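You operate a simulated robot arm through the tools that you are given. There is no shell and no other tool.

Carry out the task below with a simulated robot arm. There is one attempt and no reset: what you move stays moved.

TASK
Put things in order on the brown-topped red bench. At the end: the green stopper stands where the grey module stood; the grey module from the brown-topped red bench stands where the brown carton (marked "FAN") stood; the brown carton from the brown-topped red bench stands on top of the teal box (marked "CLIPS"); the black probe from the brown-topped red bench stands on top of the blue block; whatever was shut is shut again. Leave all else as you found it, and nothing knocked over.
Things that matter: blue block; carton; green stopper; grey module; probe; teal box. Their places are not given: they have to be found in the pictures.

Only the result counts: the job must be done as asked and must still hold three seconds after the hand-in. Knocking over, shifting, dropping, spilling or breaking anything else fails it. A push-on lid holds only when it is set on centred and level and pressed home; a screw cap is set on level and turned clockwise until tight.

THE ROBOT
A 6-joint arm with a two-finger parallel gripper, fixed in place. Base frame: the origin is at the foot of the arm, x ahead of it, y to its left, z up; the work surface is at about z = 0. Readings come in cm, degrees, newtons and seconds.
With the tool pointing down near the work surface it reaches from about 18 to 46 cm from the base axis. Its first joint turns from -70.0 to 70.0 degrees. Payload 1.9 kg.
The tool frame sits at the grasp point between the pads (the TCP): z along the fingers, y along the line on which they close. The tips reach 2.3 cm beyond it. The gripper opens to 9.4 cm. The fingers are 3.8 cm wide and 1 cm thick; the gripper's body (5.4 by 9.6 cm) begins 3.9 cm behind the TCP.
Orientation is that of the tool frame in the base frame, as [roll, pitch, yaw] about the fixed x, y, z axes, in that order (R = Rz(yaw) Ry(pitch) Rx(roll)). With the fingers straight down and closing along the base's y, the tool's x points along the base's -x, its y along +y and its z along -z.

THE INTERFACE
- The arm moves only by the tool apply_moves. Its argument "rows" is a list that holds one entry, the list of rows, each a list of 7 numbers: the turn, a rotation vector about the tool's x, y, z in degrees, then the shift along the tool's x, y, z in cm, then the opening, from 0 (shut) to 1 (fully open). In form: [[[ax, ay, az, tx, ty, tz, gripper], ...]]. A call has 1 to 20 rows; each row is the pose to reach, as a shift and turn from the pose commanded when the call began, along the tool's axes at that moment. Each row takes 0.2 s and may step no farther than 5 cm and 8.6 degrees from the row before; otherwise, or with a gripper value out of range, the whole call is refused. A pose out of reach is approached as far as the arm can. The call stops where the force on the tool passes 40 N (or 10 N more than at its start, if that is more) or the arm is blocked; 0.2 s more then pass. The fingers move at their own pace (about 10.8 cm/s each) and stop on an object; they squeeze with about 43 N. The grip force told is the motor's: it shows also when the fingers shut on nothing. Time passes only in rows, and 0.2 s behind the last, so rows that repeat a pose let the fingers close. The reply holds the time, the measured pose of the TCP, the force on the tool along the base axes, the opening and the grip force, in the units named above and with some noise, with the torque about the TCP (base axes, N m) and any sound that the robot's microphone picked up.
- Cameras (640 x 400 px; columns grow to the right, rows downward): "scene" is fixed at [6.38, 32.77, 41.4]; the picture's right is [-0.64, -0.77, 0.00], its down [-0.52, 0.43, -0.74] and it looks along [0.57, -0.47, -0.68] (base axes); focal length 214 px, centre (320, 200). "wrist" rides on the gripper at [8.7, 1.6, -7.4] in the tool frame; the picture's right is [-0.18, 0.98, 0.00], its down [-0.58, -0.11, -0.81] and it looks along [-0.79, -0.15, 0.59] (tool axes); focal length 243 px, centre (320, 200).
- grab_frame(camera): a new picture of that camera. No time passes.
- point_at(camera, pixels): for up to 12 pixels [column, row] of the newest picture of that camera ("zoom" is the newest enlarged one), the place [x, y, z] in the base frame of the surface seen there, good to about 0.2 cm. No time passes.
- close_up(camera, box): a new picture of the part [left, top, right, bottom] of that camera's present view, enlarged. No time passes.
- hand_in(): hands the job in; it is judged then, once.

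Leave the gripper open and the arm clear of the work at the hand-in unless told otherwise.

The tools are called after "Call:" by a JSON object that holds its "api" and its "payload". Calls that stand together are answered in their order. apply_moves: Moves the arm, as the interface text tells. Its arguments: {"type":"object","properties":{"rows":{"type":"array","items":{"type":"array","items":{"type":"array","items":{"type":"number"}}}}},"required":["rows"]} The other tools are called the same way: grab_frame (camera) takes a picture; point_at (camera, pixels) gives the place of the surface under pixels of a picture; close_up (camera, box) takes an enlarged picture of a part of a camera's view; hand_in () hands the job in.

At the start:

```text
clock: 0.0
ee_pos: [22.86, 11.28, 30.78]
tcp_rot: [179.9, 0.0, -179.9]
ft_force: [0.3, 0.2, 0.9]
wrist_torque: [0.02, 0.04, -0.02]
width: 9.41
gripper_force: 0.1
```

scene: 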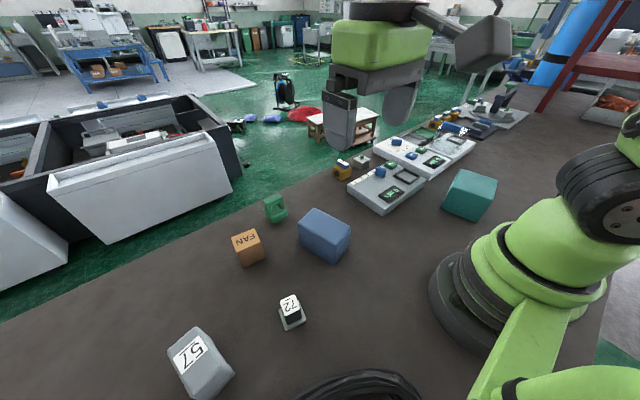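
wrist: 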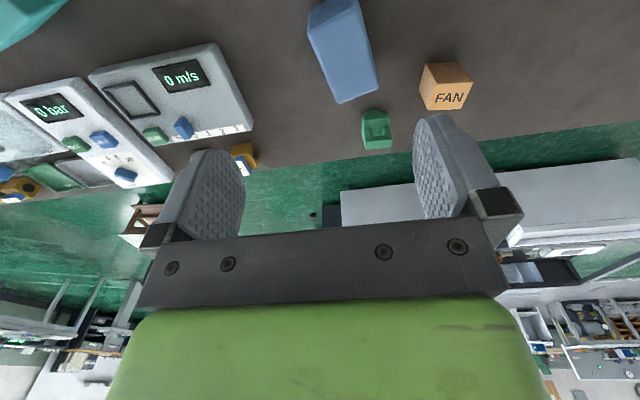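

I see the bench with the FAN carton near (247,247), a green item near (275,208), a blue block near (325,235), a teal box near (470,195), a small item marked "72" near (291,310) and a grey item marked "57" near (200,365). First I take enlarged views to identify them.

Call:
{"api": "close_up", "payload": {"camera": "scene", "box": [140, 180, 380, 400]}}

Call:
{"api": "close_up", "payload": {"camera": "scene", "box": [320, 80, 540, 230]}}

```text
1.82 times, centred on (260, 290) of scene
```

zoom: 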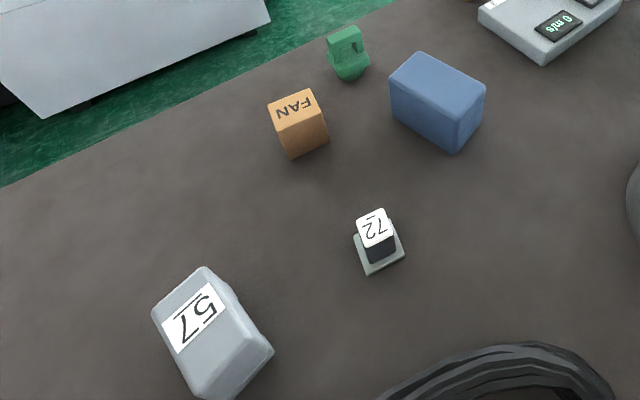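

```text
2.67 times, centred on (430, 155) of scene
```

zoom: 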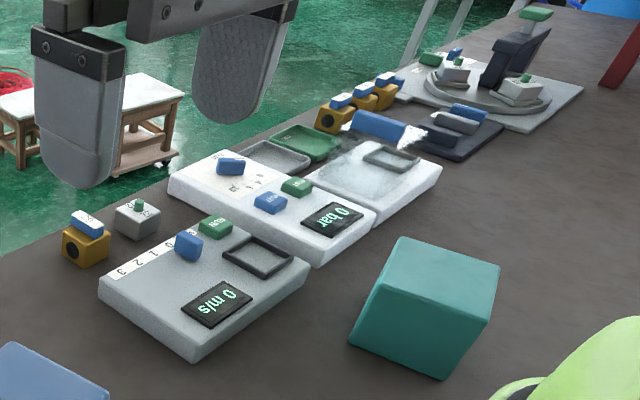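

The items need exact places. I ask for surface points on the FAN carton, green item, blue block, "72" item and "57" item in a new enlarged view of the near area.

Call:
{"api": "close_up", "payload": {"camera": "scene", "box": [220, 180, 380, 280]}}

Call:
{"api": "point_at", "payload": {"camera": "zoom", "pixels": [[110, 240], [60, 290], [210, 105], [220, 150], [400, 180], [420, 250], [320, 180], [420, 130], [520, 210], [410, 320], [250, 300], [100, 100]]}}

Call:
{"api": "close_up", "payload": {"camera": "scene", "box": [140, 280, 332, 400]}}

```text
4.00 times, centred on (300, 230) of scene
```

zoom: 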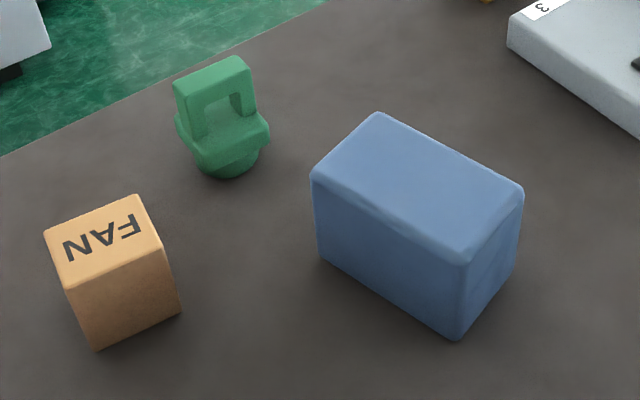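

```text
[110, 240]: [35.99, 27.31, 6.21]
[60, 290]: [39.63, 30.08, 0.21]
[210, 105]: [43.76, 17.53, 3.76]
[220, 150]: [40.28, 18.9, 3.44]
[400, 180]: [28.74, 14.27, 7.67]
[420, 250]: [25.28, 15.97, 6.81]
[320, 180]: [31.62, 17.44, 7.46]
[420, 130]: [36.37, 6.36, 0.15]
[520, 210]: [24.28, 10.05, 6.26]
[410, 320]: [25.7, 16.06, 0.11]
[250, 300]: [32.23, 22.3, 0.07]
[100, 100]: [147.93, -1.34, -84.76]
```

```text
3.33 times, centred on (236, 340) of scene
```

zoom: 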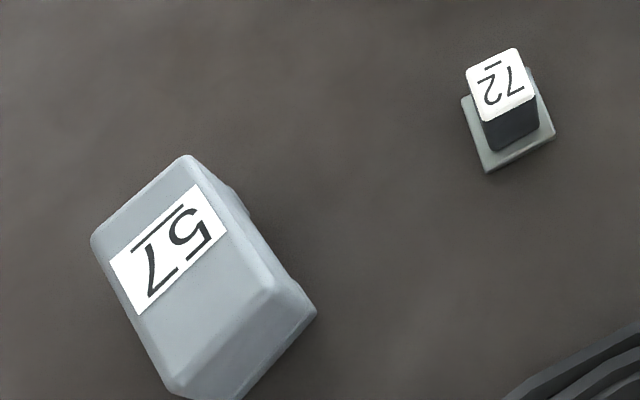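

Points came back sensible (FAN top z≈6.2, blue block top z≈7.6). Now I measure "57" and "72" in the newest enlarged picture.

Call:
{"api": "point_at", "payload": {"camera": "zoom", "pixels": [[165, 250], [185, 160], [95, 240], [180, 385], [270, 285], [240, 350], [310, 310], [500, 85], [510, 125], [480, 160], [548, 130], [540, 80]]}}

Call:
{"api": "grab_frame", "payload": {"camera": "wrist"}}

Call:
{"api": "close_up", "payload": {"camera": "wrist", "box": [0, 0, 320, 200]}}

Call:
{"api": "close_up", "payload": {"camera": "wrist", "box": [290, 0, 500, 160]}}

```text
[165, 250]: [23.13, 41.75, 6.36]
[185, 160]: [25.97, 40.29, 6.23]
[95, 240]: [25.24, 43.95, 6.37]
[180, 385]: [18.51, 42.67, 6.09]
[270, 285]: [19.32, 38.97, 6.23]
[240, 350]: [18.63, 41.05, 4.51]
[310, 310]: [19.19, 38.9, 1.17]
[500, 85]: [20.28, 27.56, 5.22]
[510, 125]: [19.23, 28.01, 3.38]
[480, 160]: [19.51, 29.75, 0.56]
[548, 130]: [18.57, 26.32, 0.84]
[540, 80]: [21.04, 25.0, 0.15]
```

```text
taken
```

wrist: 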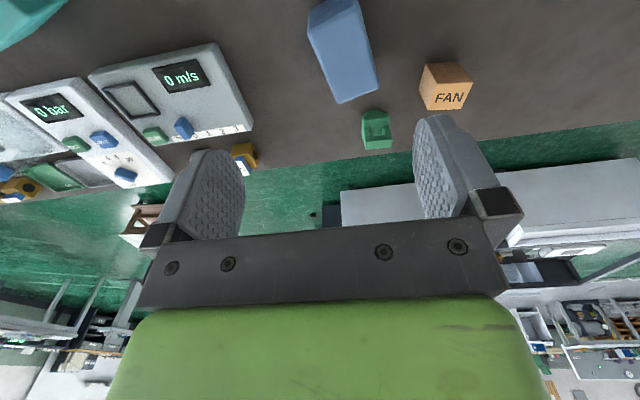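

```text
2.00 times, centred on (160, 100) of wrist
```

zoom: 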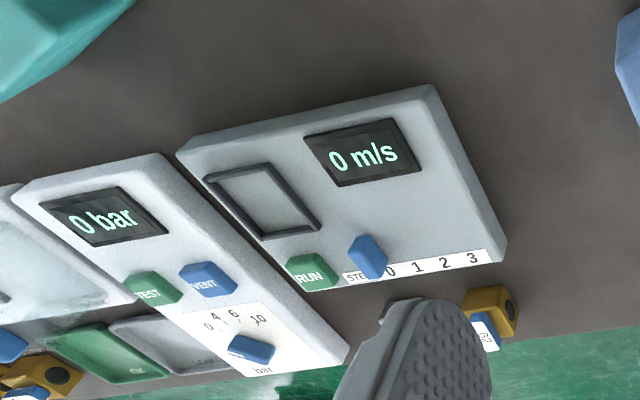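

```text
2.50 times, centred on (395, 80) of wrist
```

zoom: 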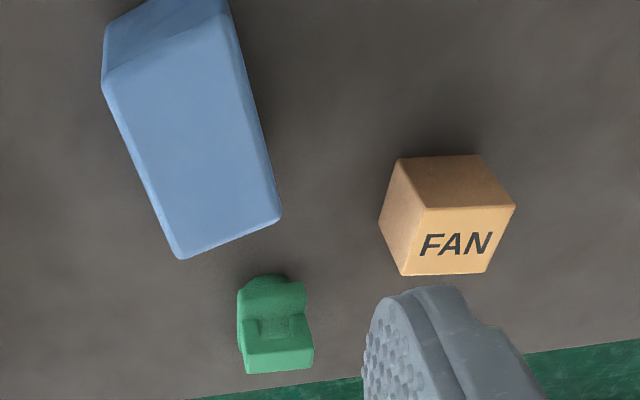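

Blue block, green stopper and carton are clear. There are two grey candidates: the "57" piece (top z≈6.3, centre near (22,41)) and a small grey cube near scene pixel (362,160). I enlarge the second area and measure it along with the teal box.

Call:
{"api": "close_up", "payload": {"camera": "scene", "box": [320, 140, 420, 210]}}

Call:
{"api": "point_at", "payload": {"camera": "scene", "pixels": [[362, 158], [342, 168], [362, 166], [375, 190], [470, 182], [455, 200], [455, 170], [496, 180], [490, 205], [446, 207], [478, 221], [400, 200]]}}

Call:
{"api": "close_up", "payload": {"camera": "scene", "box": [400, 80, 540, 170]}}

```text
5.71 times, centred on (370, 175) of scene
```

zoom: 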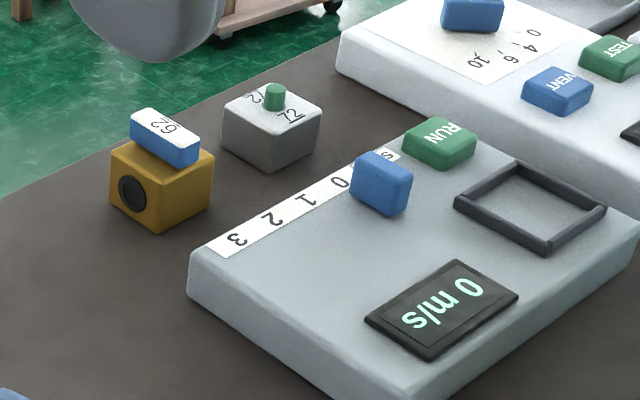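

```text
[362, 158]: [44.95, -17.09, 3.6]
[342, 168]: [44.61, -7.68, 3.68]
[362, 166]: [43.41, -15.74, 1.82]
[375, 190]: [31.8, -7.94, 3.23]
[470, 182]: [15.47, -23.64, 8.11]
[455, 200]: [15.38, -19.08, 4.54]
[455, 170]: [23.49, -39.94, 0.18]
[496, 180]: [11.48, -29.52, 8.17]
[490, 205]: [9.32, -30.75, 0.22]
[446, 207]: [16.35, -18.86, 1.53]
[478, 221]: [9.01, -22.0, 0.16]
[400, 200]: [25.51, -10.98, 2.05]
```

```text
4.44 times, centred on (470, 125) of scene
```

zoom: 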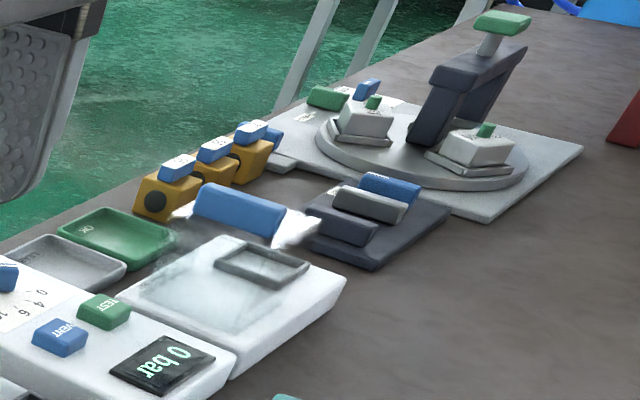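

The small grey cube with a green pin lies at about (44,-16.5), and the "57" piece at about (22,41.5), both near the reach limit. I'll swing the arm toward the left side, at a safe height (TCP ≈ (14,24,22.6)), to see "72" and "57" with the wrist camera.

Call:
{"api": "apply_moves", "payload": {"rows": [[[0, 0, -7.2, 1, 1.4, 0.9, 1], [0, 0, -14.4, 2, 2.8, 1.8, 1], [0, 0, -21.6, 3, 4.2, 2.7, 1], [0, 0, -28.8, 4, 5.6, 3.6, 1], [0, 0, -36, 5, 7, 4.5, 1], [0, 0, -43.2, 6, 8.4, 5.4, 1], [0, 0, -50.4, 7, 9.8, 6.3, 1], [0, 0, -57.6, 8, 11.2, 7.2, 1], [0, 0, -65, 8.9, 12.7, 8.2, 1], [0, 0, -65, 8.9, 12.7, 8.2, 1]]]}}

Call:
{"api": "grab_frame", "payload": {"camera": "wrist"}}

Call:
{"api": "grab_frame", "payload": {"camera": "scene"}}

```text
clock: 2.2
ee_pos: [13.88, 23.81, 22.5]
tcp_rot: [180.0, 0.1, -114.9]
ft_force: [-0.3, -1.0, 0.6]
wrist_torque: [0.01, 0.03, 0.05]
width: 9.41
gripper_force: 0.0
```

```text
taken
```

wrist: 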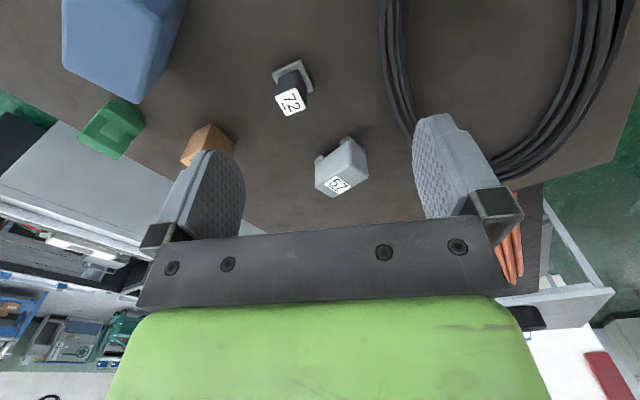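

```text
taken
```

scene: 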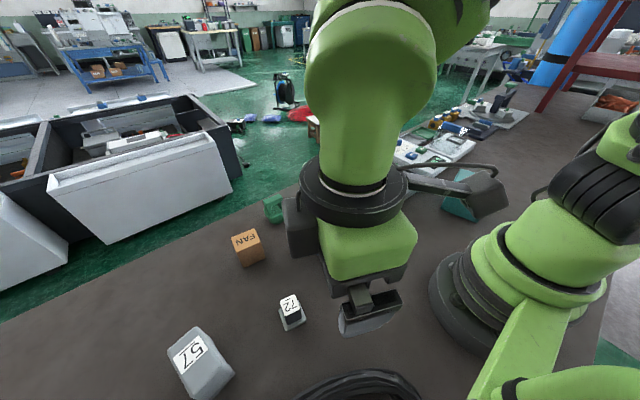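

"57" shows at (340,168) and "72" at (292,90) in the wrist view. I enlarge both.

Call:
{"api": "close_up", "payload": {"camera": "wrist", "box": [240, 40, 400, 140]}}

Call:
{"api": "close_up", "payload": {"camera": "wrist", "box": [270, 110, 430, 210]}}

Call:
{"api": "point_at", "payload": {"camera": "zoom", "pixels": [[280, 290], [190, 200], [300, 120], [385, 180], [330, 310], [240, 335], [200, 320], [250, 200], [330, 200], [180, 210], [310, 110], [393, 230]]}}

```text
4.00 times, centred on (320, 90) of wrist
```

zoom: 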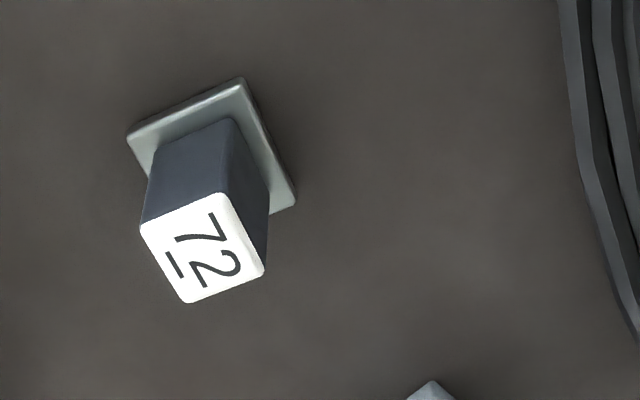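

```text
4.00 times, centred on (350, 160) of wrist
```

zoom: 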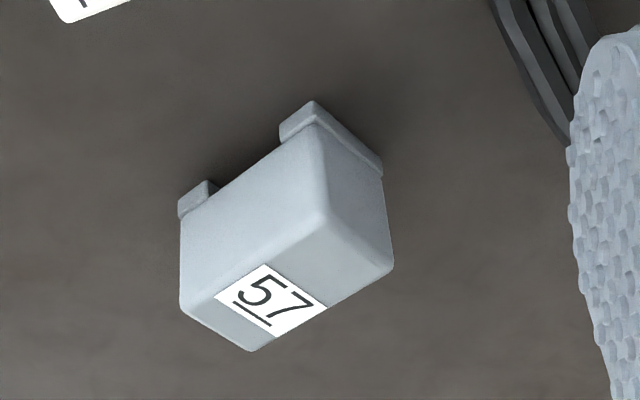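

```text
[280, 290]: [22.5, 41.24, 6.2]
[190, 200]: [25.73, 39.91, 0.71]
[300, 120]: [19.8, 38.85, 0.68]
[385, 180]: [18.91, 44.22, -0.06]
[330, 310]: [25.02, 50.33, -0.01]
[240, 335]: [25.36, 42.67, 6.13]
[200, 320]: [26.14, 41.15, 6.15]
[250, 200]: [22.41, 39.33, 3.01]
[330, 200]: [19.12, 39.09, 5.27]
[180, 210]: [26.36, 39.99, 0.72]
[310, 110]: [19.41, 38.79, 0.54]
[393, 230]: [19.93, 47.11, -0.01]
```

"57" is a grey module with small mounting feet at its base, and "72" is a black probe on a square foot. I now measure the FAN carton, "72" and "57" precisely in the scene picture using enlarged views.

Call:
{"api": "close_up", "payload": {"camera": "scene", "box": [220, 190, 300, 280]}}

Call:
{"api": "close_up", "payload": {"camera": "scene", "box": [270, 285, 318, 335]}}

```text
4.44 times, centred on (260, 235) of scene
```

zoom: 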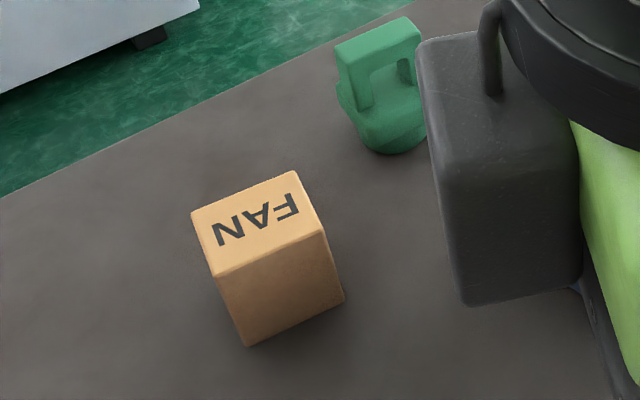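

```text
8.00 times, centred on (294, 310) of scene
```

zoom: 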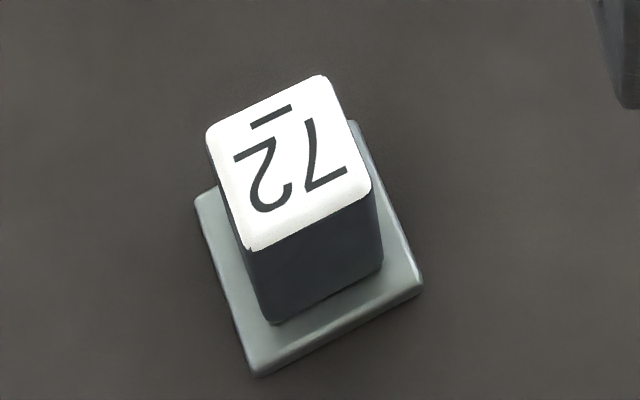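

I now ask for the corner points of "72" in this zoom, and for the carton corners in the scene picture.

Call:
{"api": "point_at", "payload": {"camera": "zoom", "pixels": [[213, 135], [318, 82], [365, 188], [254, 243], [290, 165], [204, 205], [257, 368], [417, 287], [358, 132], [275, 315], [380, 262], [330, 270]]}}

Call:
{"api": "point_at", "payload": {"camera": "scene", "pixels": [[231.8, 238.2], [253.6, 229.2], [260, 243.6], [237, 251.4], [247, 241], [243.8, 266.5], [264.5, 256.8], [253, 258], [265, 207], [273, 216], [268, 199], [279, 196]]}}

```text
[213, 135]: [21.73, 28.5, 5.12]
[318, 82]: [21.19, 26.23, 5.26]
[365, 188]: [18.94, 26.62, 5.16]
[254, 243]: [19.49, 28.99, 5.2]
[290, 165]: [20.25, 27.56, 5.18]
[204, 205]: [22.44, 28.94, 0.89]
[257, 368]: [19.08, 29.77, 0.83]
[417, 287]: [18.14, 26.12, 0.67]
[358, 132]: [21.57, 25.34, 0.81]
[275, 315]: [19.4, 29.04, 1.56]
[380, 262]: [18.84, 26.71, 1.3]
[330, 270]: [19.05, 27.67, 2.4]
```

```text
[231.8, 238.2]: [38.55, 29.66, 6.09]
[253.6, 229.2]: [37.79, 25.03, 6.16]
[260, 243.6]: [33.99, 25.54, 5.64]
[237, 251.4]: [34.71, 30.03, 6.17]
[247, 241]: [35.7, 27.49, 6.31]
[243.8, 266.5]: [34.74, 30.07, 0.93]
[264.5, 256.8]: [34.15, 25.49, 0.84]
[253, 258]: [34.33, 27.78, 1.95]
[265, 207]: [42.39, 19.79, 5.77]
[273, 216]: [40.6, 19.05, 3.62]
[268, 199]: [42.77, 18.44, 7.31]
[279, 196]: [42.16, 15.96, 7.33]
```

Carton: top centre ≈ (36.2,27.5), about 4.7 × 4.0, height 6.2, yaw ≈ -8°. Probe: centre ≈ (20.3,27.6), height 5.2, foot 3.7 square, yaw ≈ -13°. Next I swing the arm high over to the right side to see the teal box and the grey cube.

Call:
{"api": "apply_moves", "payload": {"rows": [[[0, 0, 8.21, 1.254, -2.65, -0.786, 1], [0, 0, 16.43, 2.51, -5.3, -1.57, 1], [0, 0, 24.64, 3.76, -7.95, -2.36, 1], [0, 0, 32.86, 5.02, -10.6, -3.14, 1], [0, 0, 41.07, 6.27, -13.25, -3.93, 1], [0, 0, 49.29, 7.53, -15.9, -4.71, 1], [0, 0, 57.5, 8.78, -18.55, -5.5, 1], [0, 0, 65.71, 12.09, -18.2, -5.21, 1], [0, 0, 73.93, 15.41, -17.86, -4.93, 1], [0, 0, 82.14, 18.72, -17.51, -4.64, 1], [0, 0, 90.36, 22.04, -17.17, -4.36, 1], [0, 0, 98.57, 25.35, -16.82, -4.07, 1], [0, 0, 106.79, 28.67, -16.48, -3.79, 1], [0, 0, 115, 31.98, -16.13, -3.5, 1], [0, 0, 115, 31.98, -16.13, -3.5, 1]]]}}

Call:
{"api": "grab_frame", "payload": {"camera": "wrist"}}

Call:
{"api": "grab_frame", "payload": {"camera": "scene"}}

```text
clock: 5.4
ee_pos: [14.94, -11.67, 26.27]
tcp_rot: [180.0, -0.1, 130.0]
ft_force: [-0.5, 0.0, 0.1]
wrist_torque: [-0.04, 0.04, -0.03]
width: 9.39
gripper_force: 0.0
```

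```text
taken
```

wrist: 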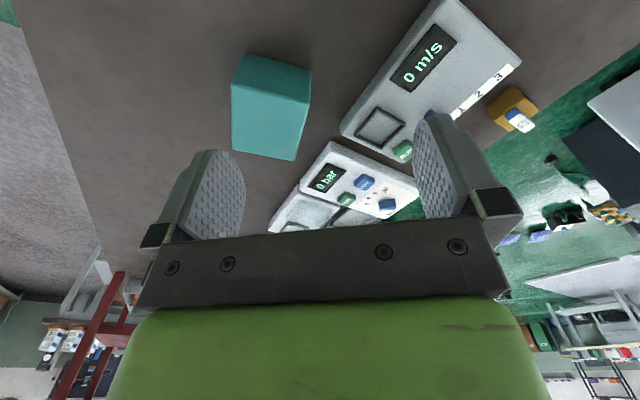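

```text
taken
```

scene: 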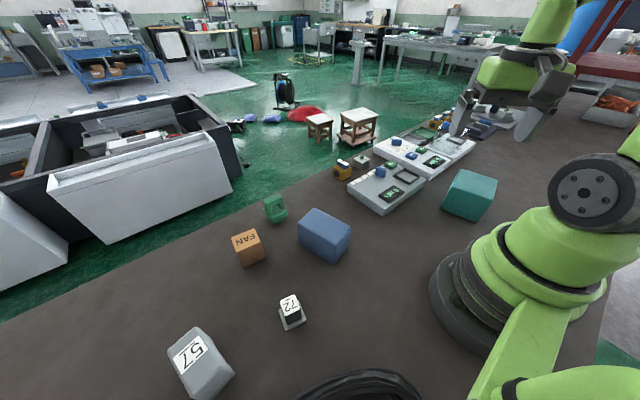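

The teal box shows at (272,110) in the wrist picture. I enlarge it and the scene around it to measure the corners and find the mark.

Call:
{"api": "close_up", "payload": {"camera": "scene", "box": [420, 150, 520, 230]}}

Call:
{"api": "close_up", "payload": {"camera": "wrist", "box": [210, 40, 338, 170]}}

Call:
{"api": "point_at", "payload": {"camera": "wrist", "pixels": [[236, 88], [247, 57], [308, 71], [305, 98], [236, 148], [293, 157], [270, 120], [275, 75], [262, 105], [290, 140], [240, 120], [300, 120]]}}

```text
5.00 times, centred on (470, 190) of scene
```

zoom: 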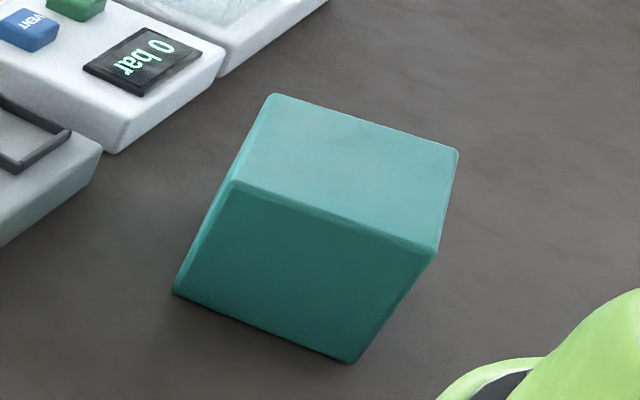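

```text
3.08 times, centred on (274, 105) of wrist
```

zoom: 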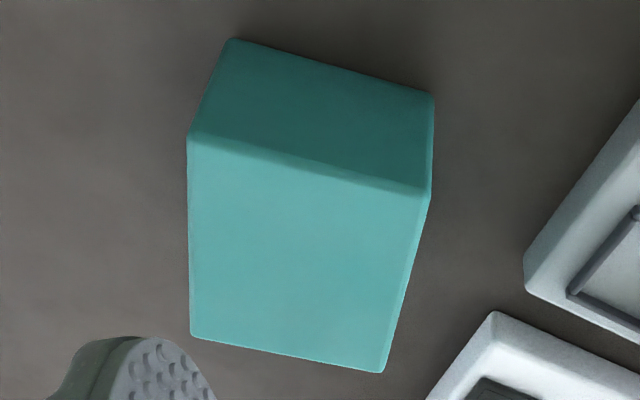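

```text
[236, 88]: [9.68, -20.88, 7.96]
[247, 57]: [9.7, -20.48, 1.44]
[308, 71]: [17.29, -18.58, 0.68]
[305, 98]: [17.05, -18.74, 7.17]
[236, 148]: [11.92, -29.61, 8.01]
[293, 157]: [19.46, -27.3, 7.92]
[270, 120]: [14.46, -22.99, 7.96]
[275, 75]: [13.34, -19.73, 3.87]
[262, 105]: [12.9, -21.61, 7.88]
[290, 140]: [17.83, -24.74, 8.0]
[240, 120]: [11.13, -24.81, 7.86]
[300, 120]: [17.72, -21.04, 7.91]
```

The teal box's top is at z≈8.0 with centre ≈ (14.5,-24.1), about 7.7 × 9, yaw ≈ 15.5°. The scene view is clear now, so I measure the blue block, stopper and carton again.

Call:
{"api": "close_up", "payload": {"camera": "scene", "box": [250, 180, 314, 230]}}

Call:
{"api": "point_at", "payload": {"camera": "scene", "pixels": [[298.6, 224.5], [314.5, 209], [349.5, 227.5], [336.5, 245], [324, 226], [300.5, 243.5], [334, 263.5], [348, 247], [318, 250], [342, 250], [310, 220], [335, 235]]}}

Call:
{"api": "point_at", "payload": {"camera": "zoom", "pixels": [[150, 130], [240, 110], [260, 95], [160, 105], [200, 160], [250, 165], [265, 190], [240, 300], [180, 270], [340, 255], [290, 240], [235, 215]]}}

```text
8.00 times, centred on (282, 205) of scene
```

zoom: 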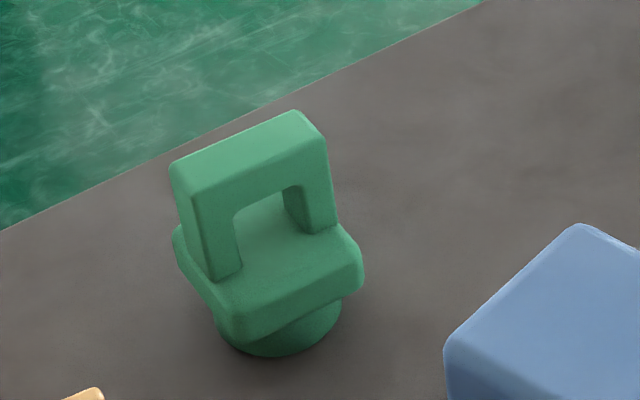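

```text
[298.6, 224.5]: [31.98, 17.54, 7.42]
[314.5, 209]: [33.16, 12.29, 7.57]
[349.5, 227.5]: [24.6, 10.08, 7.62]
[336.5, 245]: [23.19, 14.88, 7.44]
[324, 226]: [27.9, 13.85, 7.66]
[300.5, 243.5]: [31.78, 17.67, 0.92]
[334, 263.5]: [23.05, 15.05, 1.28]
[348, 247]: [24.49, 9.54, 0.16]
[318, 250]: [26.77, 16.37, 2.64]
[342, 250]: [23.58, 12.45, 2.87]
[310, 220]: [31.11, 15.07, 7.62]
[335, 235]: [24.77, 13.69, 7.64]
```

```text
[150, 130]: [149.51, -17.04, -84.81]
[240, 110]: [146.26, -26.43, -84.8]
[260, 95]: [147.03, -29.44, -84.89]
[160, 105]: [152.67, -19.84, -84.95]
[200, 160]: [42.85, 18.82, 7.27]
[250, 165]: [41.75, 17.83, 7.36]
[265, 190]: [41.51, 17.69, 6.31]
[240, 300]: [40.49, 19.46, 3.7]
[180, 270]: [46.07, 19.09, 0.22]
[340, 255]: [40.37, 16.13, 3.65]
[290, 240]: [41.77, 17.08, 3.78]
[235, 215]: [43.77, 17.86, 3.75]
```

The blue block: centre ≈ (28.2,13.7), about 9 × 5.3, top z≈7.65. The stopper has an arch handle (top z≈7.3) on a square flange (z≈3.8) over a round plug. I measure more points of the stopper in the same zoom.

Call:
{"api": "point_at", "payload": {"camera": "zoom", "pixels": [[178, 166], [294, 115], [320, 133], [197, 180], [180, 235], [232, 308], [355, 258], [342, 232], [220, 270], [330, 220], [260, 350], [335, 320]]}}

Call:
{"api": "point_at", "payload": {"camera": "scene", "pixels": [[231.8, 238.2], [253.6, 229.2], [259.5, 242.6], [237, 251.2], [245, 240], [244.2, 265.5], [264, 256], [240, 255], [260, 247], [250, 235], [236, 243], [257, 238]]}}

Call:
{"api": "point_at", "payload": {"camera": "scene", "pixels": [[190, 328.5], [168.5, 352.5], [193, 397], [219, 370], [180, 340], [205, 345], [197, 365], [230, 376], [210, 333], [180, 378], [215, 385], [200, 390]]}}

```text
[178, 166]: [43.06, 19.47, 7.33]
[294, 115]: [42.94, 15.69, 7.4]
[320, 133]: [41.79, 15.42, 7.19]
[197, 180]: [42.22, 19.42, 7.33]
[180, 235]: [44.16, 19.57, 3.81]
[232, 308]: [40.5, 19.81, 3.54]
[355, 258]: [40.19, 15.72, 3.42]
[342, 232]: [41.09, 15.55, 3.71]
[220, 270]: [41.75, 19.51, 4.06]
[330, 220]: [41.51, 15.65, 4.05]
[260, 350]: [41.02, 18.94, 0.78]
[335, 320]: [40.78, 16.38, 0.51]
```

```text
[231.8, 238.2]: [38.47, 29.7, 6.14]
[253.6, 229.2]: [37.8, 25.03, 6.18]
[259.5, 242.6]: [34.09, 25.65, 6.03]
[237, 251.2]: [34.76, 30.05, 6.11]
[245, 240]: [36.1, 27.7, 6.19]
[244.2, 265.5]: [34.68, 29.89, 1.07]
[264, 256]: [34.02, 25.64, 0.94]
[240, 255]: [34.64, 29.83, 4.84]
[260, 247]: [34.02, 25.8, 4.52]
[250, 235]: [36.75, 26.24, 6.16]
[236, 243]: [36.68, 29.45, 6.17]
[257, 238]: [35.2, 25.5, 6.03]
```

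```text
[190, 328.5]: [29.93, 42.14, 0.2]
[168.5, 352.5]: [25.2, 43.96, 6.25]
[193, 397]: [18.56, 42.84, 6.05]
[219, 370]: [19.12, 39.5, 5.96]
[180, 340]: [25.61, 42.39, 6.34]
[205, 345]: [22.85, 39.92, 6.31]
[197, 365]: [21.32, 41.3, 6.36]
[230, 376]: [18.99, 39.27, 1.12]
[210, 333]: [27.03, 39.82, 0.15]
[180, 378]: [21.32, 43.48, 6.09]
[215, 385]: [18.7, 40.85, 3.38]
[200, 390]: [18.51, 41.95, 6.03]
```

Stopper: centre ≈ (42.4,17.6), yaw ≈ -4°, handle about 4.0 long along y and 1.1 thick. Module: centre ≈ (22.25,41.5), yaw ≈ 10.5°, about 7 × 4. I start with the carton: move high to above (36.2,27.5), z≈22, with the fingers closing along the carton's 82° axis.

Call:
{"api": "apply_moves", "payload": {"rows": [[[0, 0, -4.2, 1.657, 4.15, 0.408, 1], [0, 0, -8.4, 3.314, 8.3, 0.816, 1], [0, 0, -12.6, 4.971, 12.45, 1.224, 1], [0, 0, -16.8, 6.628, 16.6, 1.632, 1], [0, 0, -21, 8.285, 20.75, 2.04, 1], [0, 0, -25.2, 9.942, 24.9, 2.448, 1], [0, 0, -29.4, 11.6, 29.05, 2.856, 1], [0, 0, -33.6, 13.256, 33.2, 3.264, 1], [0, 0, -37.8, 14.913, 37.35, 3.672, 1], [0, 0, -42, 16.57, 41.5, 4.08, 1], [0, 0, -42, 16.57, 41.5, 4.08, 1], [0, 0, -42, 16.57, 41.5, 4.08, 1]]]}}

Call:
{"api": "grab_frame", "payload": {"camera": "wrist"}}

Call:
{"api": "grab_frame", "payload": {"camera": "scene"}}

```text
clock: 8.0
ee_pos: [35.58, 27.65, 21.9]
tcp_rot: [179.9, 0.0, 172.1]
ft_force: [-0.4, -0.7, 0.3]
wrist_torque: [0.0, 0.01, 0.02]
width: 9.41
gripper_force: 0.1
out of reach, approached as far as the arm can: row 10, 11, 12
```

```text
taken
```

wrist: 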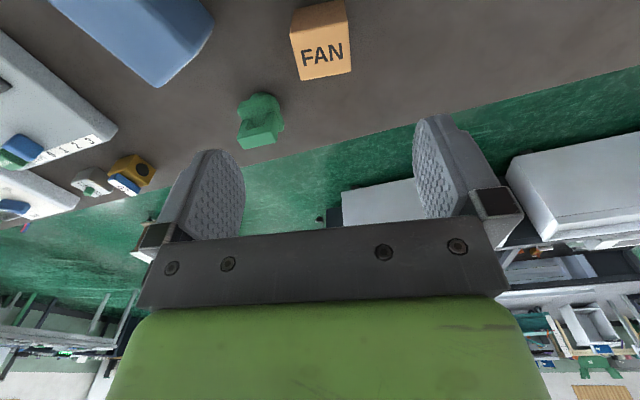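

```text
taken
```

scene: 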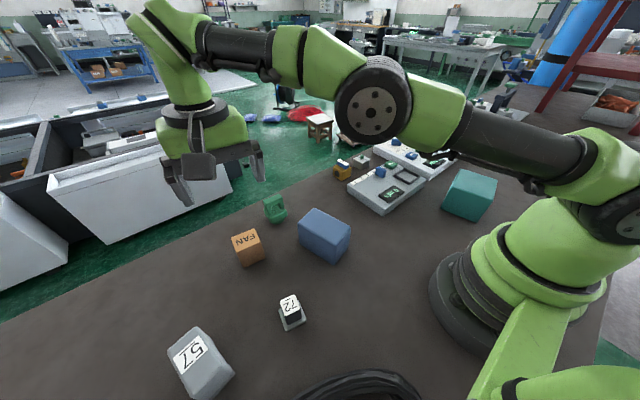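

At z≈22 the reach ends at about r=45.1, so I got (35.58,27.65). Reach should grow lower down. I descend straight 9 cm (to z≈13, still well above the carton at 6.2) and read the pose.

Call:
{"api": "apply_moves", "payload": {"rows": [[[0, 0, 0, 0, 0, 3, 1], [0, 0, 0, 0, 0, 6, 1], [0, 0, 0, 0, 0, 9, 1], [0, 0, 0, 0, 0, 9, 1], [0, 0, 0, 0, 0, 9, 1]]]}}

Call:
{"api": "grab_frame", "payload": {"camera": "wrist"}}

Call:
{"api": "grab_frame", "payload": {"camera": "scene"}}

```text
clock: 9.2
ee_pos: [35.7, 27.53, 12.76]
tcp_rot: [179.9, 0.0, 172.0]
ft_force: [-0.5, 0.5, -0.4]
wrist_torque: [0.03, 0.0, -0.02]
width: 9.42
gripper_force: 0.1
```

```text
taken
```

wrist: 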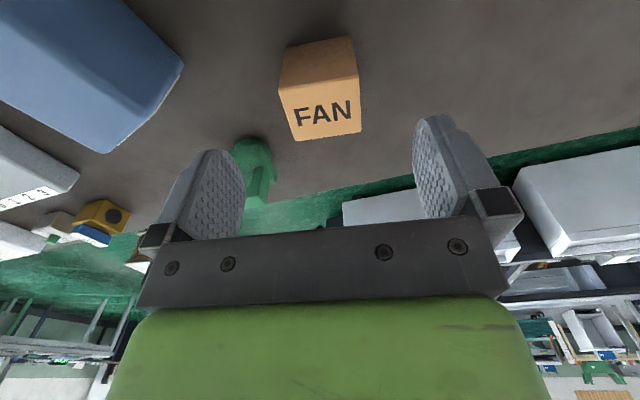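

```text
taken
```

scene: 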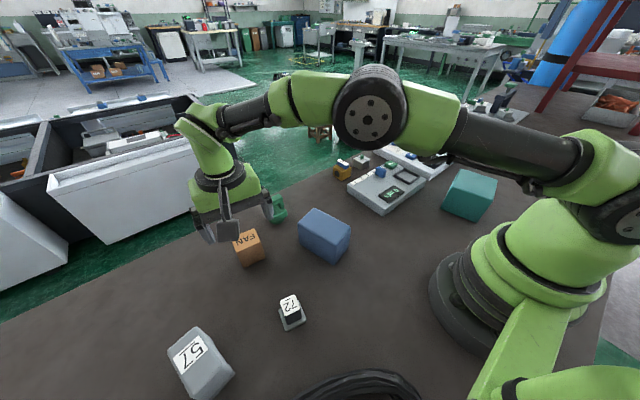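

Now the pose is (35.7,27.5,12.8) and fully reached. I measure the carton again in this wrist view, corners near (281,90), (355,77), (360,130), (296,139).

Call:
{"api": "point_at", "payload": {"camera": "wrist", "pixels": [[281, 91], [355, 78], [359, 129], [296, 138], [318, 108], [287, 50], [348, 40], [320, 65], [230, 170], [245, 145]]}}

Call:
{"api": "close_up", "payload": {"camera": "wrist", "box": [220, 20, 420, 150]}}

```text
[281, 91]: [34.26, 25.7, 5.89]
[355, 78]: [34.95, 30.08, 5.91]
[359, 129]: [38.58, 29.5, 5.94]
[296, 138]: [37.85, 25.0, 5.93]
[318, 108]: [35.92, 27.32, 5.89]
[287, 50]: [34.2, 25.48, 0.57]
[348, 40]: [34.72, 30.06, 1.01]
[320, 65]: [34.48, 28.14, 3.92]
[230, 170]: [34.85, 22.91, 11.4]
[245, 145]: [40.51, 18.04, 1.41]
```

```text
3.08 times, centred on (320, 85) of wrist
```

zoom: 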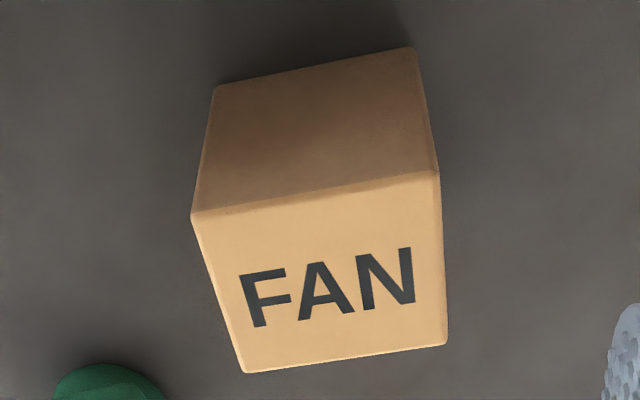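

Averaging both cameras, the carton's centre is (36.33,27.58) with yaw -9° and height ≈6.05. I shift 0.7 cm forward, turn 1° and descend to TCP z≈3.4 with open fingers straddling the carton.

Call:
{"api": "apply_moves", "payload": {"rows": [[[0, 0, 1, -0.683, 0.096, 2, 1], [0, 0, 1, -0.683, 0.096, 4, 1], [0, 0, 1, -0.683, 0.096, 6, 1], [0, 0, 1, -0.683, 0.096, 8, 1], [0, 0, 1, -0.683, 0.096, 9.4, 1], [0, 0, 1, -0.683, 0.096, 9.4, 1], [0, 0, 1, -0.683, 0.096, 9.4, 1]]]}}

Call:
{"api": "grab_frame", "payload": {"camera": "wrist"}}

Call:
{"api": "close_up", "payload": {"camera": "scene", "box": [180, 180, 320, 280]}}

```text
clock: 10.8
ee_pos: [36.34, 27.51, 3.6]
tcp_rot: [179.9, 0.1, 171.0]
ft_force: [0.6, -0.5, 0.7]
wrist_torque: [-0.01, 0.02, 0.01]
width: 9.41
gripper_force: 0.1
```

```text
taken
```

wrist: 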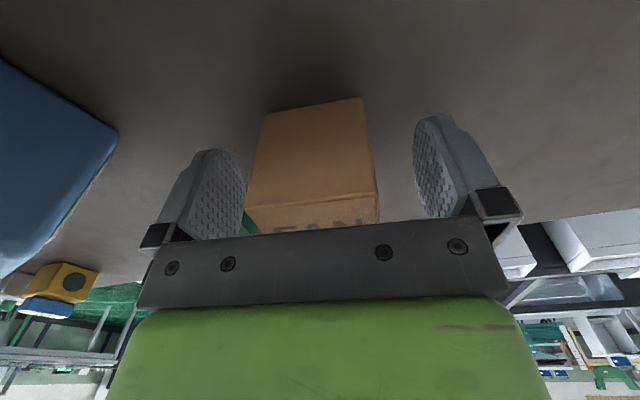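

```text
4.00 times, centred on (250, 230) of scene
```

zoom: 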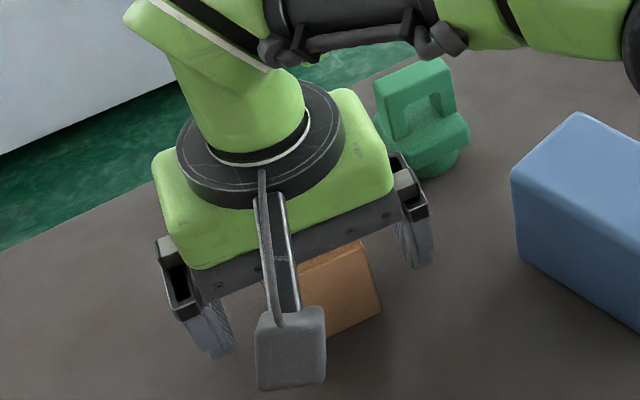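

The carton is between the fingers and the pose is (36.34,27.51,3.6). I close the gripper in place.

Call:
{"api": "apply_moves", "payload": {"rows": [[[0, 0, 0, 0, 0, 0, 0], [0, 0, 0, 0, 0, 0, 0], [0, 0, 0, 0, 0, 0, 0], [0, 0, 0, 0, 0, 0, 0]]]}}

Call:
{"api": "grab_frame", "payload": {"camera": "wrist"}}

```text
clock: 11.8
ee_pos: [36.37, 27.66, 3.47]
tcp_rot: [179.9, 0.2, 171.0]
ft_force: [-0.1, 0.4, 2.4]
wrist_torque: [-0.07, -0.02, 0.01]
width: 4.96
gripper_force: 42.6
```

```text
taken
```

wrist: 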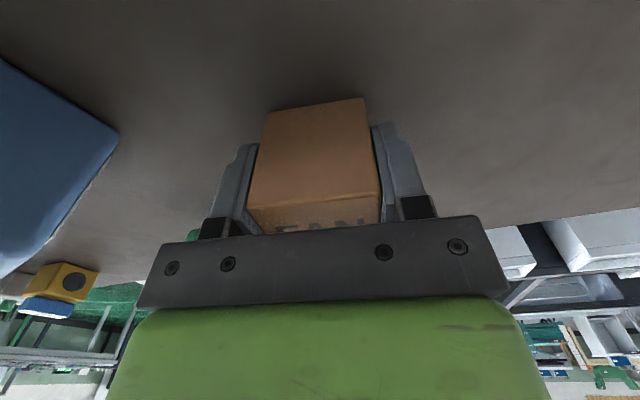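

The carton is gripped (width 4.96, grip 42.6 N). I lift it straight 6 cm, draw in slightly, then carry it high (TCP z 16–20) over to above the teal box at (14.5,-24.1), turning to align with the box.

Call:
{"api": "apply_moves", "payload": {"rows": [[[0, 0, 0, 0, 0, -3, 0], [0, 0, 0, 0, 0, -6, 0], [0, 0, 0, 0.871, -1.95, -9.3, 0], [0, 0, 0, 1.741, -3.9, -12.6, 0], [0, 0, 5.04, 1.937, -7.778, -13.394, 0], [0, 0, 10.08, 2.133, -11.657, -14.188, 0], [0, 0, 15.12, 2.329, -15.535, -14.982, 0], [0, 0, 20.15, 2.525, -19.414, -15.776, 0], [0, 0, 25.19, 2.721, -23.292, -16.57, 0], [0, 0, 30.23, 3.538, -27.724, -16.57, 0], [0, 0, 35.27, 4.355, -32.157, -16.57, 0], [0, 0, 40.31, 5.171, -36.589, -16.57, 0], [0, 0, 45.35, 5.988, -41.021, -16.57, 0], [0, 0, 50.38, 7.852, -44.387, -16.07, 0], [0, 0, 55.42, 9.717, -47.753, -15.57, 0], [0, 0, 60.46, 11.581, -51.118, -15.07, 0], [0, 0, 65.5, 13.445, -54.484, -14.57, 0], [0, 0, 65.5, 13.445, -54.484, -14.57, 0], [0, 0, 65.5, 13.445, -54.484, -14.57, 0]]]}}

Call:
{"api": "grab_frame", "payload": {"camera": "wrist"}}

Call:
{"api": "grab_frame", "payload": {"camera": "scene"}}

```text
clock: 15.8
ee_pos: [14.45, -24.23, 18.07]
tcp_rot: [179.9, 0.0, 105.5]
ft_force: [-0.1, 0.0, 0.0]
wrist_torque: [0.0, 0.0, -0.03]
width: 0.05
gripper_force: 42.6
```

```text
taken
```

wrist: 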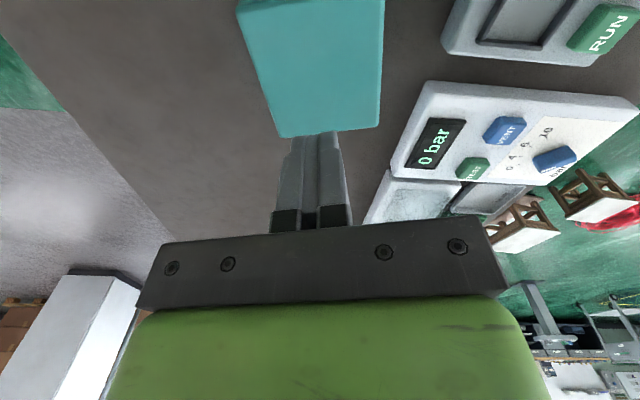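

```text
taken
```

scene: 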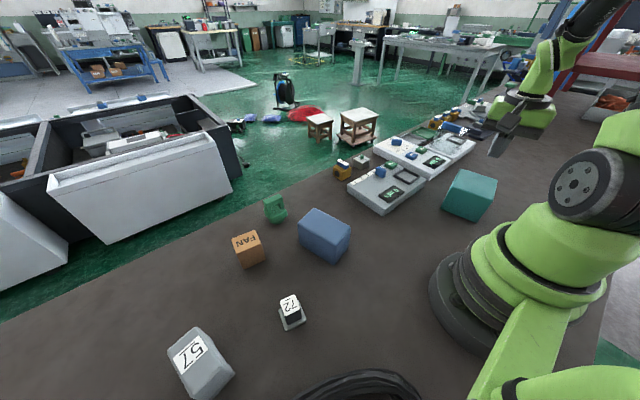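

The carton slipped out of the fingers: the gripper is shut on nothing (width 0.05), and the scene shows the carton still upright near (247,247). I measure where it is now.

Call:
{"api": "close_up", "payload": {"camera": "scene", "box": [215, 190, 295, 280]}}

Call:
{"api": "point_at", "payload": {"camera": "scene", "pixels": [[231.8, 238.2], [253.6, 229.2], [259.5, 242.6], [237, 251.2], [245, 240], [244.2, 265.5], [264, 256], [240, 255], [260, 247], [250, 235], [236, 243], [257, 238]]}}

```text
4.44 times, centred on (255, 235) of scene
```

zoom: 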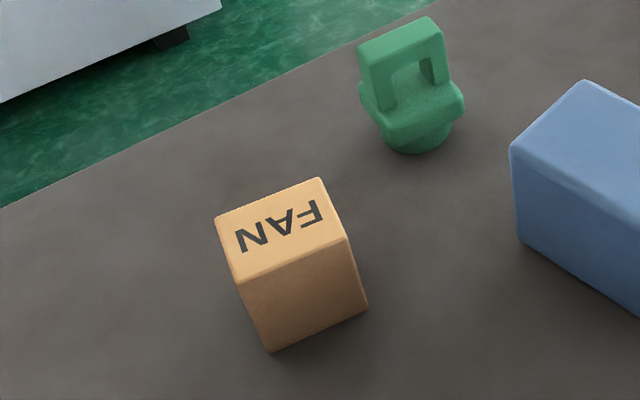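

```text
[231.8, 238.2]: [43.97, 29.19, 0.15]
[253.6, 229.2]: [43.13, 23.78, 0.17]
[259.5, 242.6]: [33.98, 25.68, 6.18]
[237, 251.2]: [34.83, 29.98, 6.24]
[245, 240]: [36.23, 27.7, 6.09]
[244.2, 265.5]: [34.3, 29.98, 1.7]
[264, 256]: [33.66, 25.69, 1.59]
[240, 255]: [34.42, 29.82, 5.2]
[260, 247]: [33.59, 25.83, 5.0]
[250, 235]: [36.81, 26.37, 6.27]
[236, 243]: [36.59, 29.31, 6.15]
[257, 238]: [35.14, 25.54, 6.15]
```

The carton slid about 0.4 cm toward the base and stands upright; it was not lifted, so it must be heavy or slippery. Its original place was (36.33,27.58). I return above it with the gripper open, to re-grip and lift slowly.

Call:
{"api": "apply_moves", "payload": {"rows": [[[0, 0, -5.04, 2.29, 3.09, -0.5, 1], [0, 0, -10.08, 4.58, 6.18, -1, 1], [0, 0, -15.12, 6.87, 9.27, -1.5, 1], [0, 0, -20.15, 9.158, 12.366, -2, 1], [0, 0, -25.19, 12.853, 14.947, -2, 1], [0, 0, -30.23, 16.547, 17.528, -2, 1], [0, 0, -35.27, 20.242, 20.109, -2, 1], [0, 0, -40.31, 23.936, 22.69, -2, 1], [0, 0, -45.35, 27.523, 24.723, -1.2, 1], [0, 0, -50.38, 31.11, 26.755, -0.4, 1], [0, 0, -55.42, 34.698, 28.788, 0.4, 1], [0, 0, -60.46, 38.285, 30.82, 1.2, 1], [0, 0, -65.5, 41.872, 32.853, 2, 1], [0, 0, -65.5, 44.11, 34.51, 5, 1], [0, 0, -65.5, 44.11, 34.51, 5, 1], [0, 0, -65.5, 44.11, 34.51, 5, 1]]]}}

Call:
{"api": "grab_frame", "payload": {"camera": "wrist"}}

Call:
{"api": "close_up", "payload": {"camera": "wrist", "box": [220, 20, 420, 150]}}

```text
clock: 19.2
ee_pos: [36.05, 27.58, 13.18]
tcp_rot: [-179.9, 0.0, 171.0]
ft_force: [-0.1, 0.0, -0.2]
wrist_torque: [0.04, 0.0, 0.04]
width: 9.39
gripper_force: 0.1
```

```text
taken
```

wrist: 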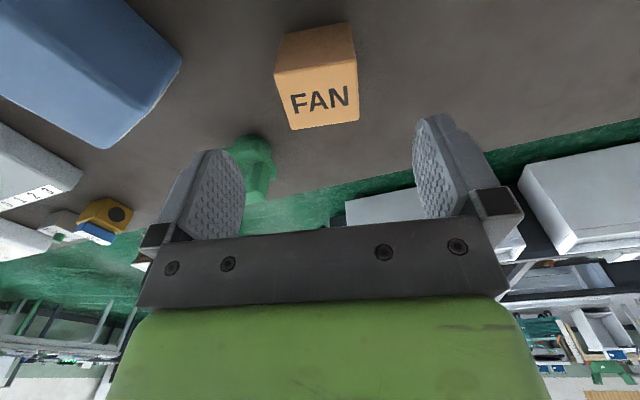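

```text
3.08 times, centred on (320, 85) of wrist
```

zoom: 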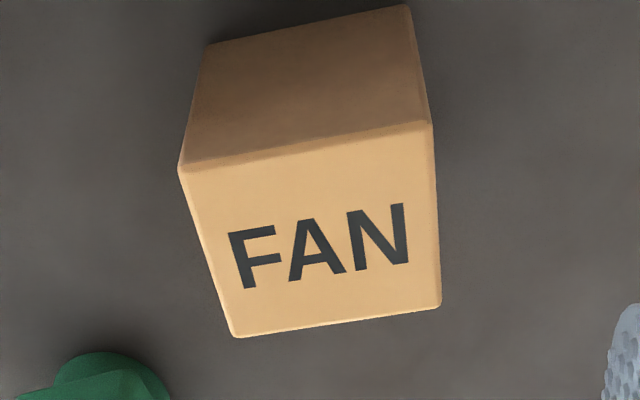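

Call:
{"api": "point_at", "payload": {"camera": "wrist", "pixels": [[276.5, 74], [353, 60.5], [356.5, 119], [294, 127.5], [318, 95], [285, 35], [347, 25], [310, 50], [255, 150], [300, 72]]}}

```text
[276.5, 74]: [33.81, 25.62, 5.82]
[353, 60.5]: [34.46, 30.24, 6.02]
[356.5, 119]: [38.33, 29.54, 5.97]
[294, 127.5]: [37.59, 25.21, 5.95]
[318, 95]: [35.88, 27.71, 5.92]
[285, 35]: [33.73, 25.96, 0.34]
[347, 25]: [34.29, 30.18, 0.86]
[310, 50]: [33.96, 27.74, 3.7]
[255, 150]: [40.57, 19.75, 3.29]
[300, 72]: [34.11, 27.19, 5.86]
```

The carton's centre is now (36.05,27.65), yaw -9°. I descend 10.1 cm around it to TCP z≈3.0, close, then lift slowly by 0.4 cm per row while watching the force.

Call:
{"api": "apply_moves", "payload": {"rows": [[[0, 0, 0, 0, 0, 3, 1], [0, 0, 0, 0, 0, 6, 1], [0, 0, 0, 0, 0, 8, 1], [0, 0, 0, 0, 0, 9.5, 1], [0, 0, 0, 0, 0, 10.1, 1], [0, 0, 0, 0, 0, 10.1, 0], [0, 0, 0, 0, 0, 10.1, 0], [0, 0, 0, 0, 0, 10.1, 0], [0, 0, 0, 0, 0, 10.1, 0], [0, 0, 0, 0, 0, 10.1, 0]]]}}

Call:
{"api": "apply_moves", "payload": {"rows": [[[0, 0, 0, 0, 0, -0.1, 0], [0, 0, 0, 0, 0, -0.2, 0], [0, 0, 0, 0, 0, -0.3, 0], [0, 0, 0, 0, 0, -0.4, 0], [0, 0, 0, 0, 0, -0.5, 0], [0, 0, 0, 0, 0, -0.6, 0]]]}}

Call:
{"api": "grab_frame", "payload": {"camera": "wrist"}}

```text
clock: 21.4
ee_pos: [35.84, 27.54, 2.91]
tcp_rot: [179.9, 0.0, 171.1]
ft_force: [-0.1, 0.8, -0.3]
wrist_torque: [-0.04, -0.06, 0.02]
width: 4.94
gripper_force: 43.1
```

```text
clock: 22.8
ee_pos: [35.9, 27.53, 3.68]
tcp_rot: [179.8, -0.1, 171.1]
ft_force: [-0.3, 0.8, -1.5]
wrist_torque: [0.0, 0.0, -0.02]
width: 4.96
gripper_force: 42.7
```

```text
taken
```

wrist: 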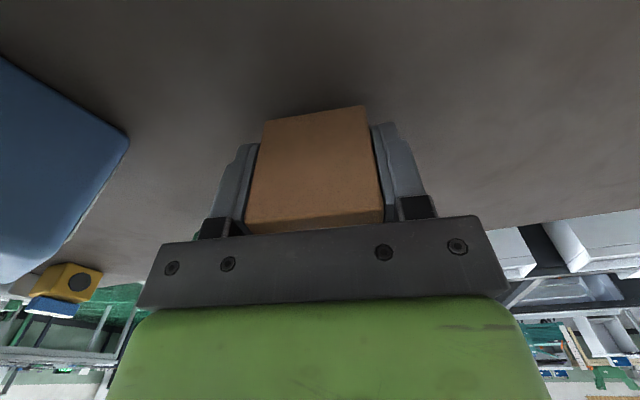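

The force reads about -1.5 N. I check whether the carton is really off the table by looking at the scene and measuring its base.

Call:
{"api": "close_up", "payload": {"camera": "scene", "box": [215, 200, 295, 280]}}

Call:
{"api": "point_at", "payload": {"camera": "wrist", "pixels": [[268, 124], [363, 111], [315, 130], [315, 160], [252, 220], [375, 215]]}}

```text
5.00 times, centred on (255, 240) of scene
```

zoom: 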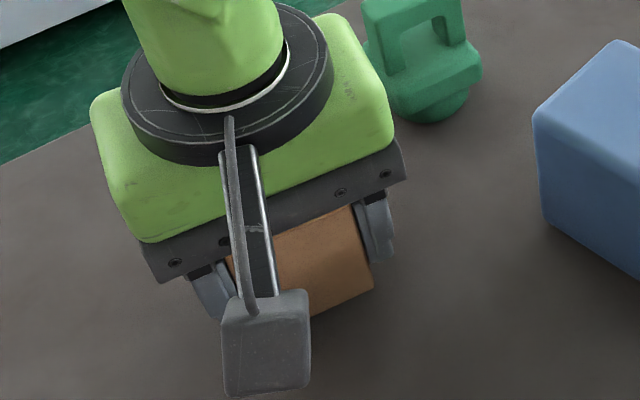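

```text
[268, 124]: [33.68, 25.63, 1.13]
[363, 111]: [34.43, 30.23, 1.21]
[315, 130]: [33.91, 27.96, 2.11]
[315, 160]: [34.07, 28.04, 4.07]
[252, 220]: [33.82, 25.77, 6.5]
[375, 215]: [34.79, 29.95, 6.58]
```

The top now reads z≈6.55, so the carton is lifted 0.6 cm and holding. I continue lifting slowly at about 0.5 cm per row to z≈11 and check again.

Call:
{"api": "apply_moves", "payload": {"rows": [[[0, 0, 0, 0, 0, -0.2, 0], [0, 0, 0, 0, 0, -0.5, 0], [0, 0, 0, 0, 0, -0.8, 0], [0, 0, 0, 0, 0, -1.2, 0], [0, 0, 0, 0, 0, -1.6, 0], [0, 0, 0, 0, 0, -2.0, 0], [0, 0, 0, 0, 0, -2.5, 0], [0, 0, 0, 0, 0, -3.0, 0], [0, 0, 0, 0, 0, -3.5, 0], [0, 0, 0, 0, 0, -4.0, 0], [0, 0, 0, 0, 0, -4.5, 0], [0, 0, 0, 0, 0, -5.0, 0], [0, 0, 0, 0, 0, -5.5, 0], [0, 0, 0, 0, 0, -6.0, 0], [0, 0, 0, 0, 0, -6.4, 0], [0, 0, 0, 0, 0, -6.7, 0], [0, 0, 0, 0, 0, -6.9, 0], [0, 0, 0, 0, 0, -7.0, 0], [0, 0, 0, 0, 0, -7.0, 0]]]}}

Call:
{"api": "grab_frame", "payload": {"camera": "wrist"}}

Call:
{"api": "close_up", "payload": {"camera": "scene", "box": [175, 160, 315, 280]}}

```text
clock: 26.8
ee_pos: [35.84, 27.6, 10.52]
tcp_rot: [179.8, 0.0, 171.0]
ft_force: [-0.3, -0.2, -1.3]
wrist_torque: [0.02, 0.03, 0.02]
width: 4.94
gripper_force: 42.7
```

```text
taken
```

wrist: 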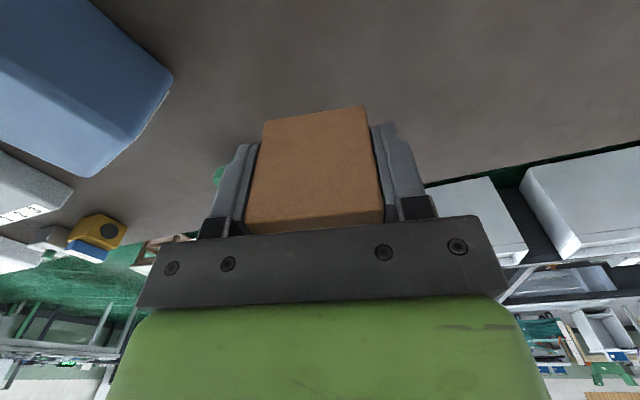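

```text
3.33 times, centred on (245, 220) of scene
```

zoom: 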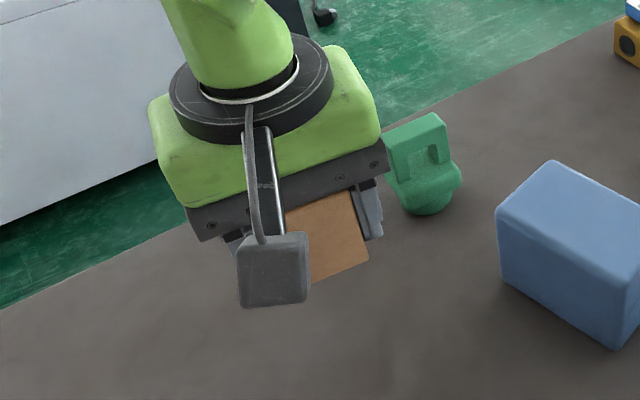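

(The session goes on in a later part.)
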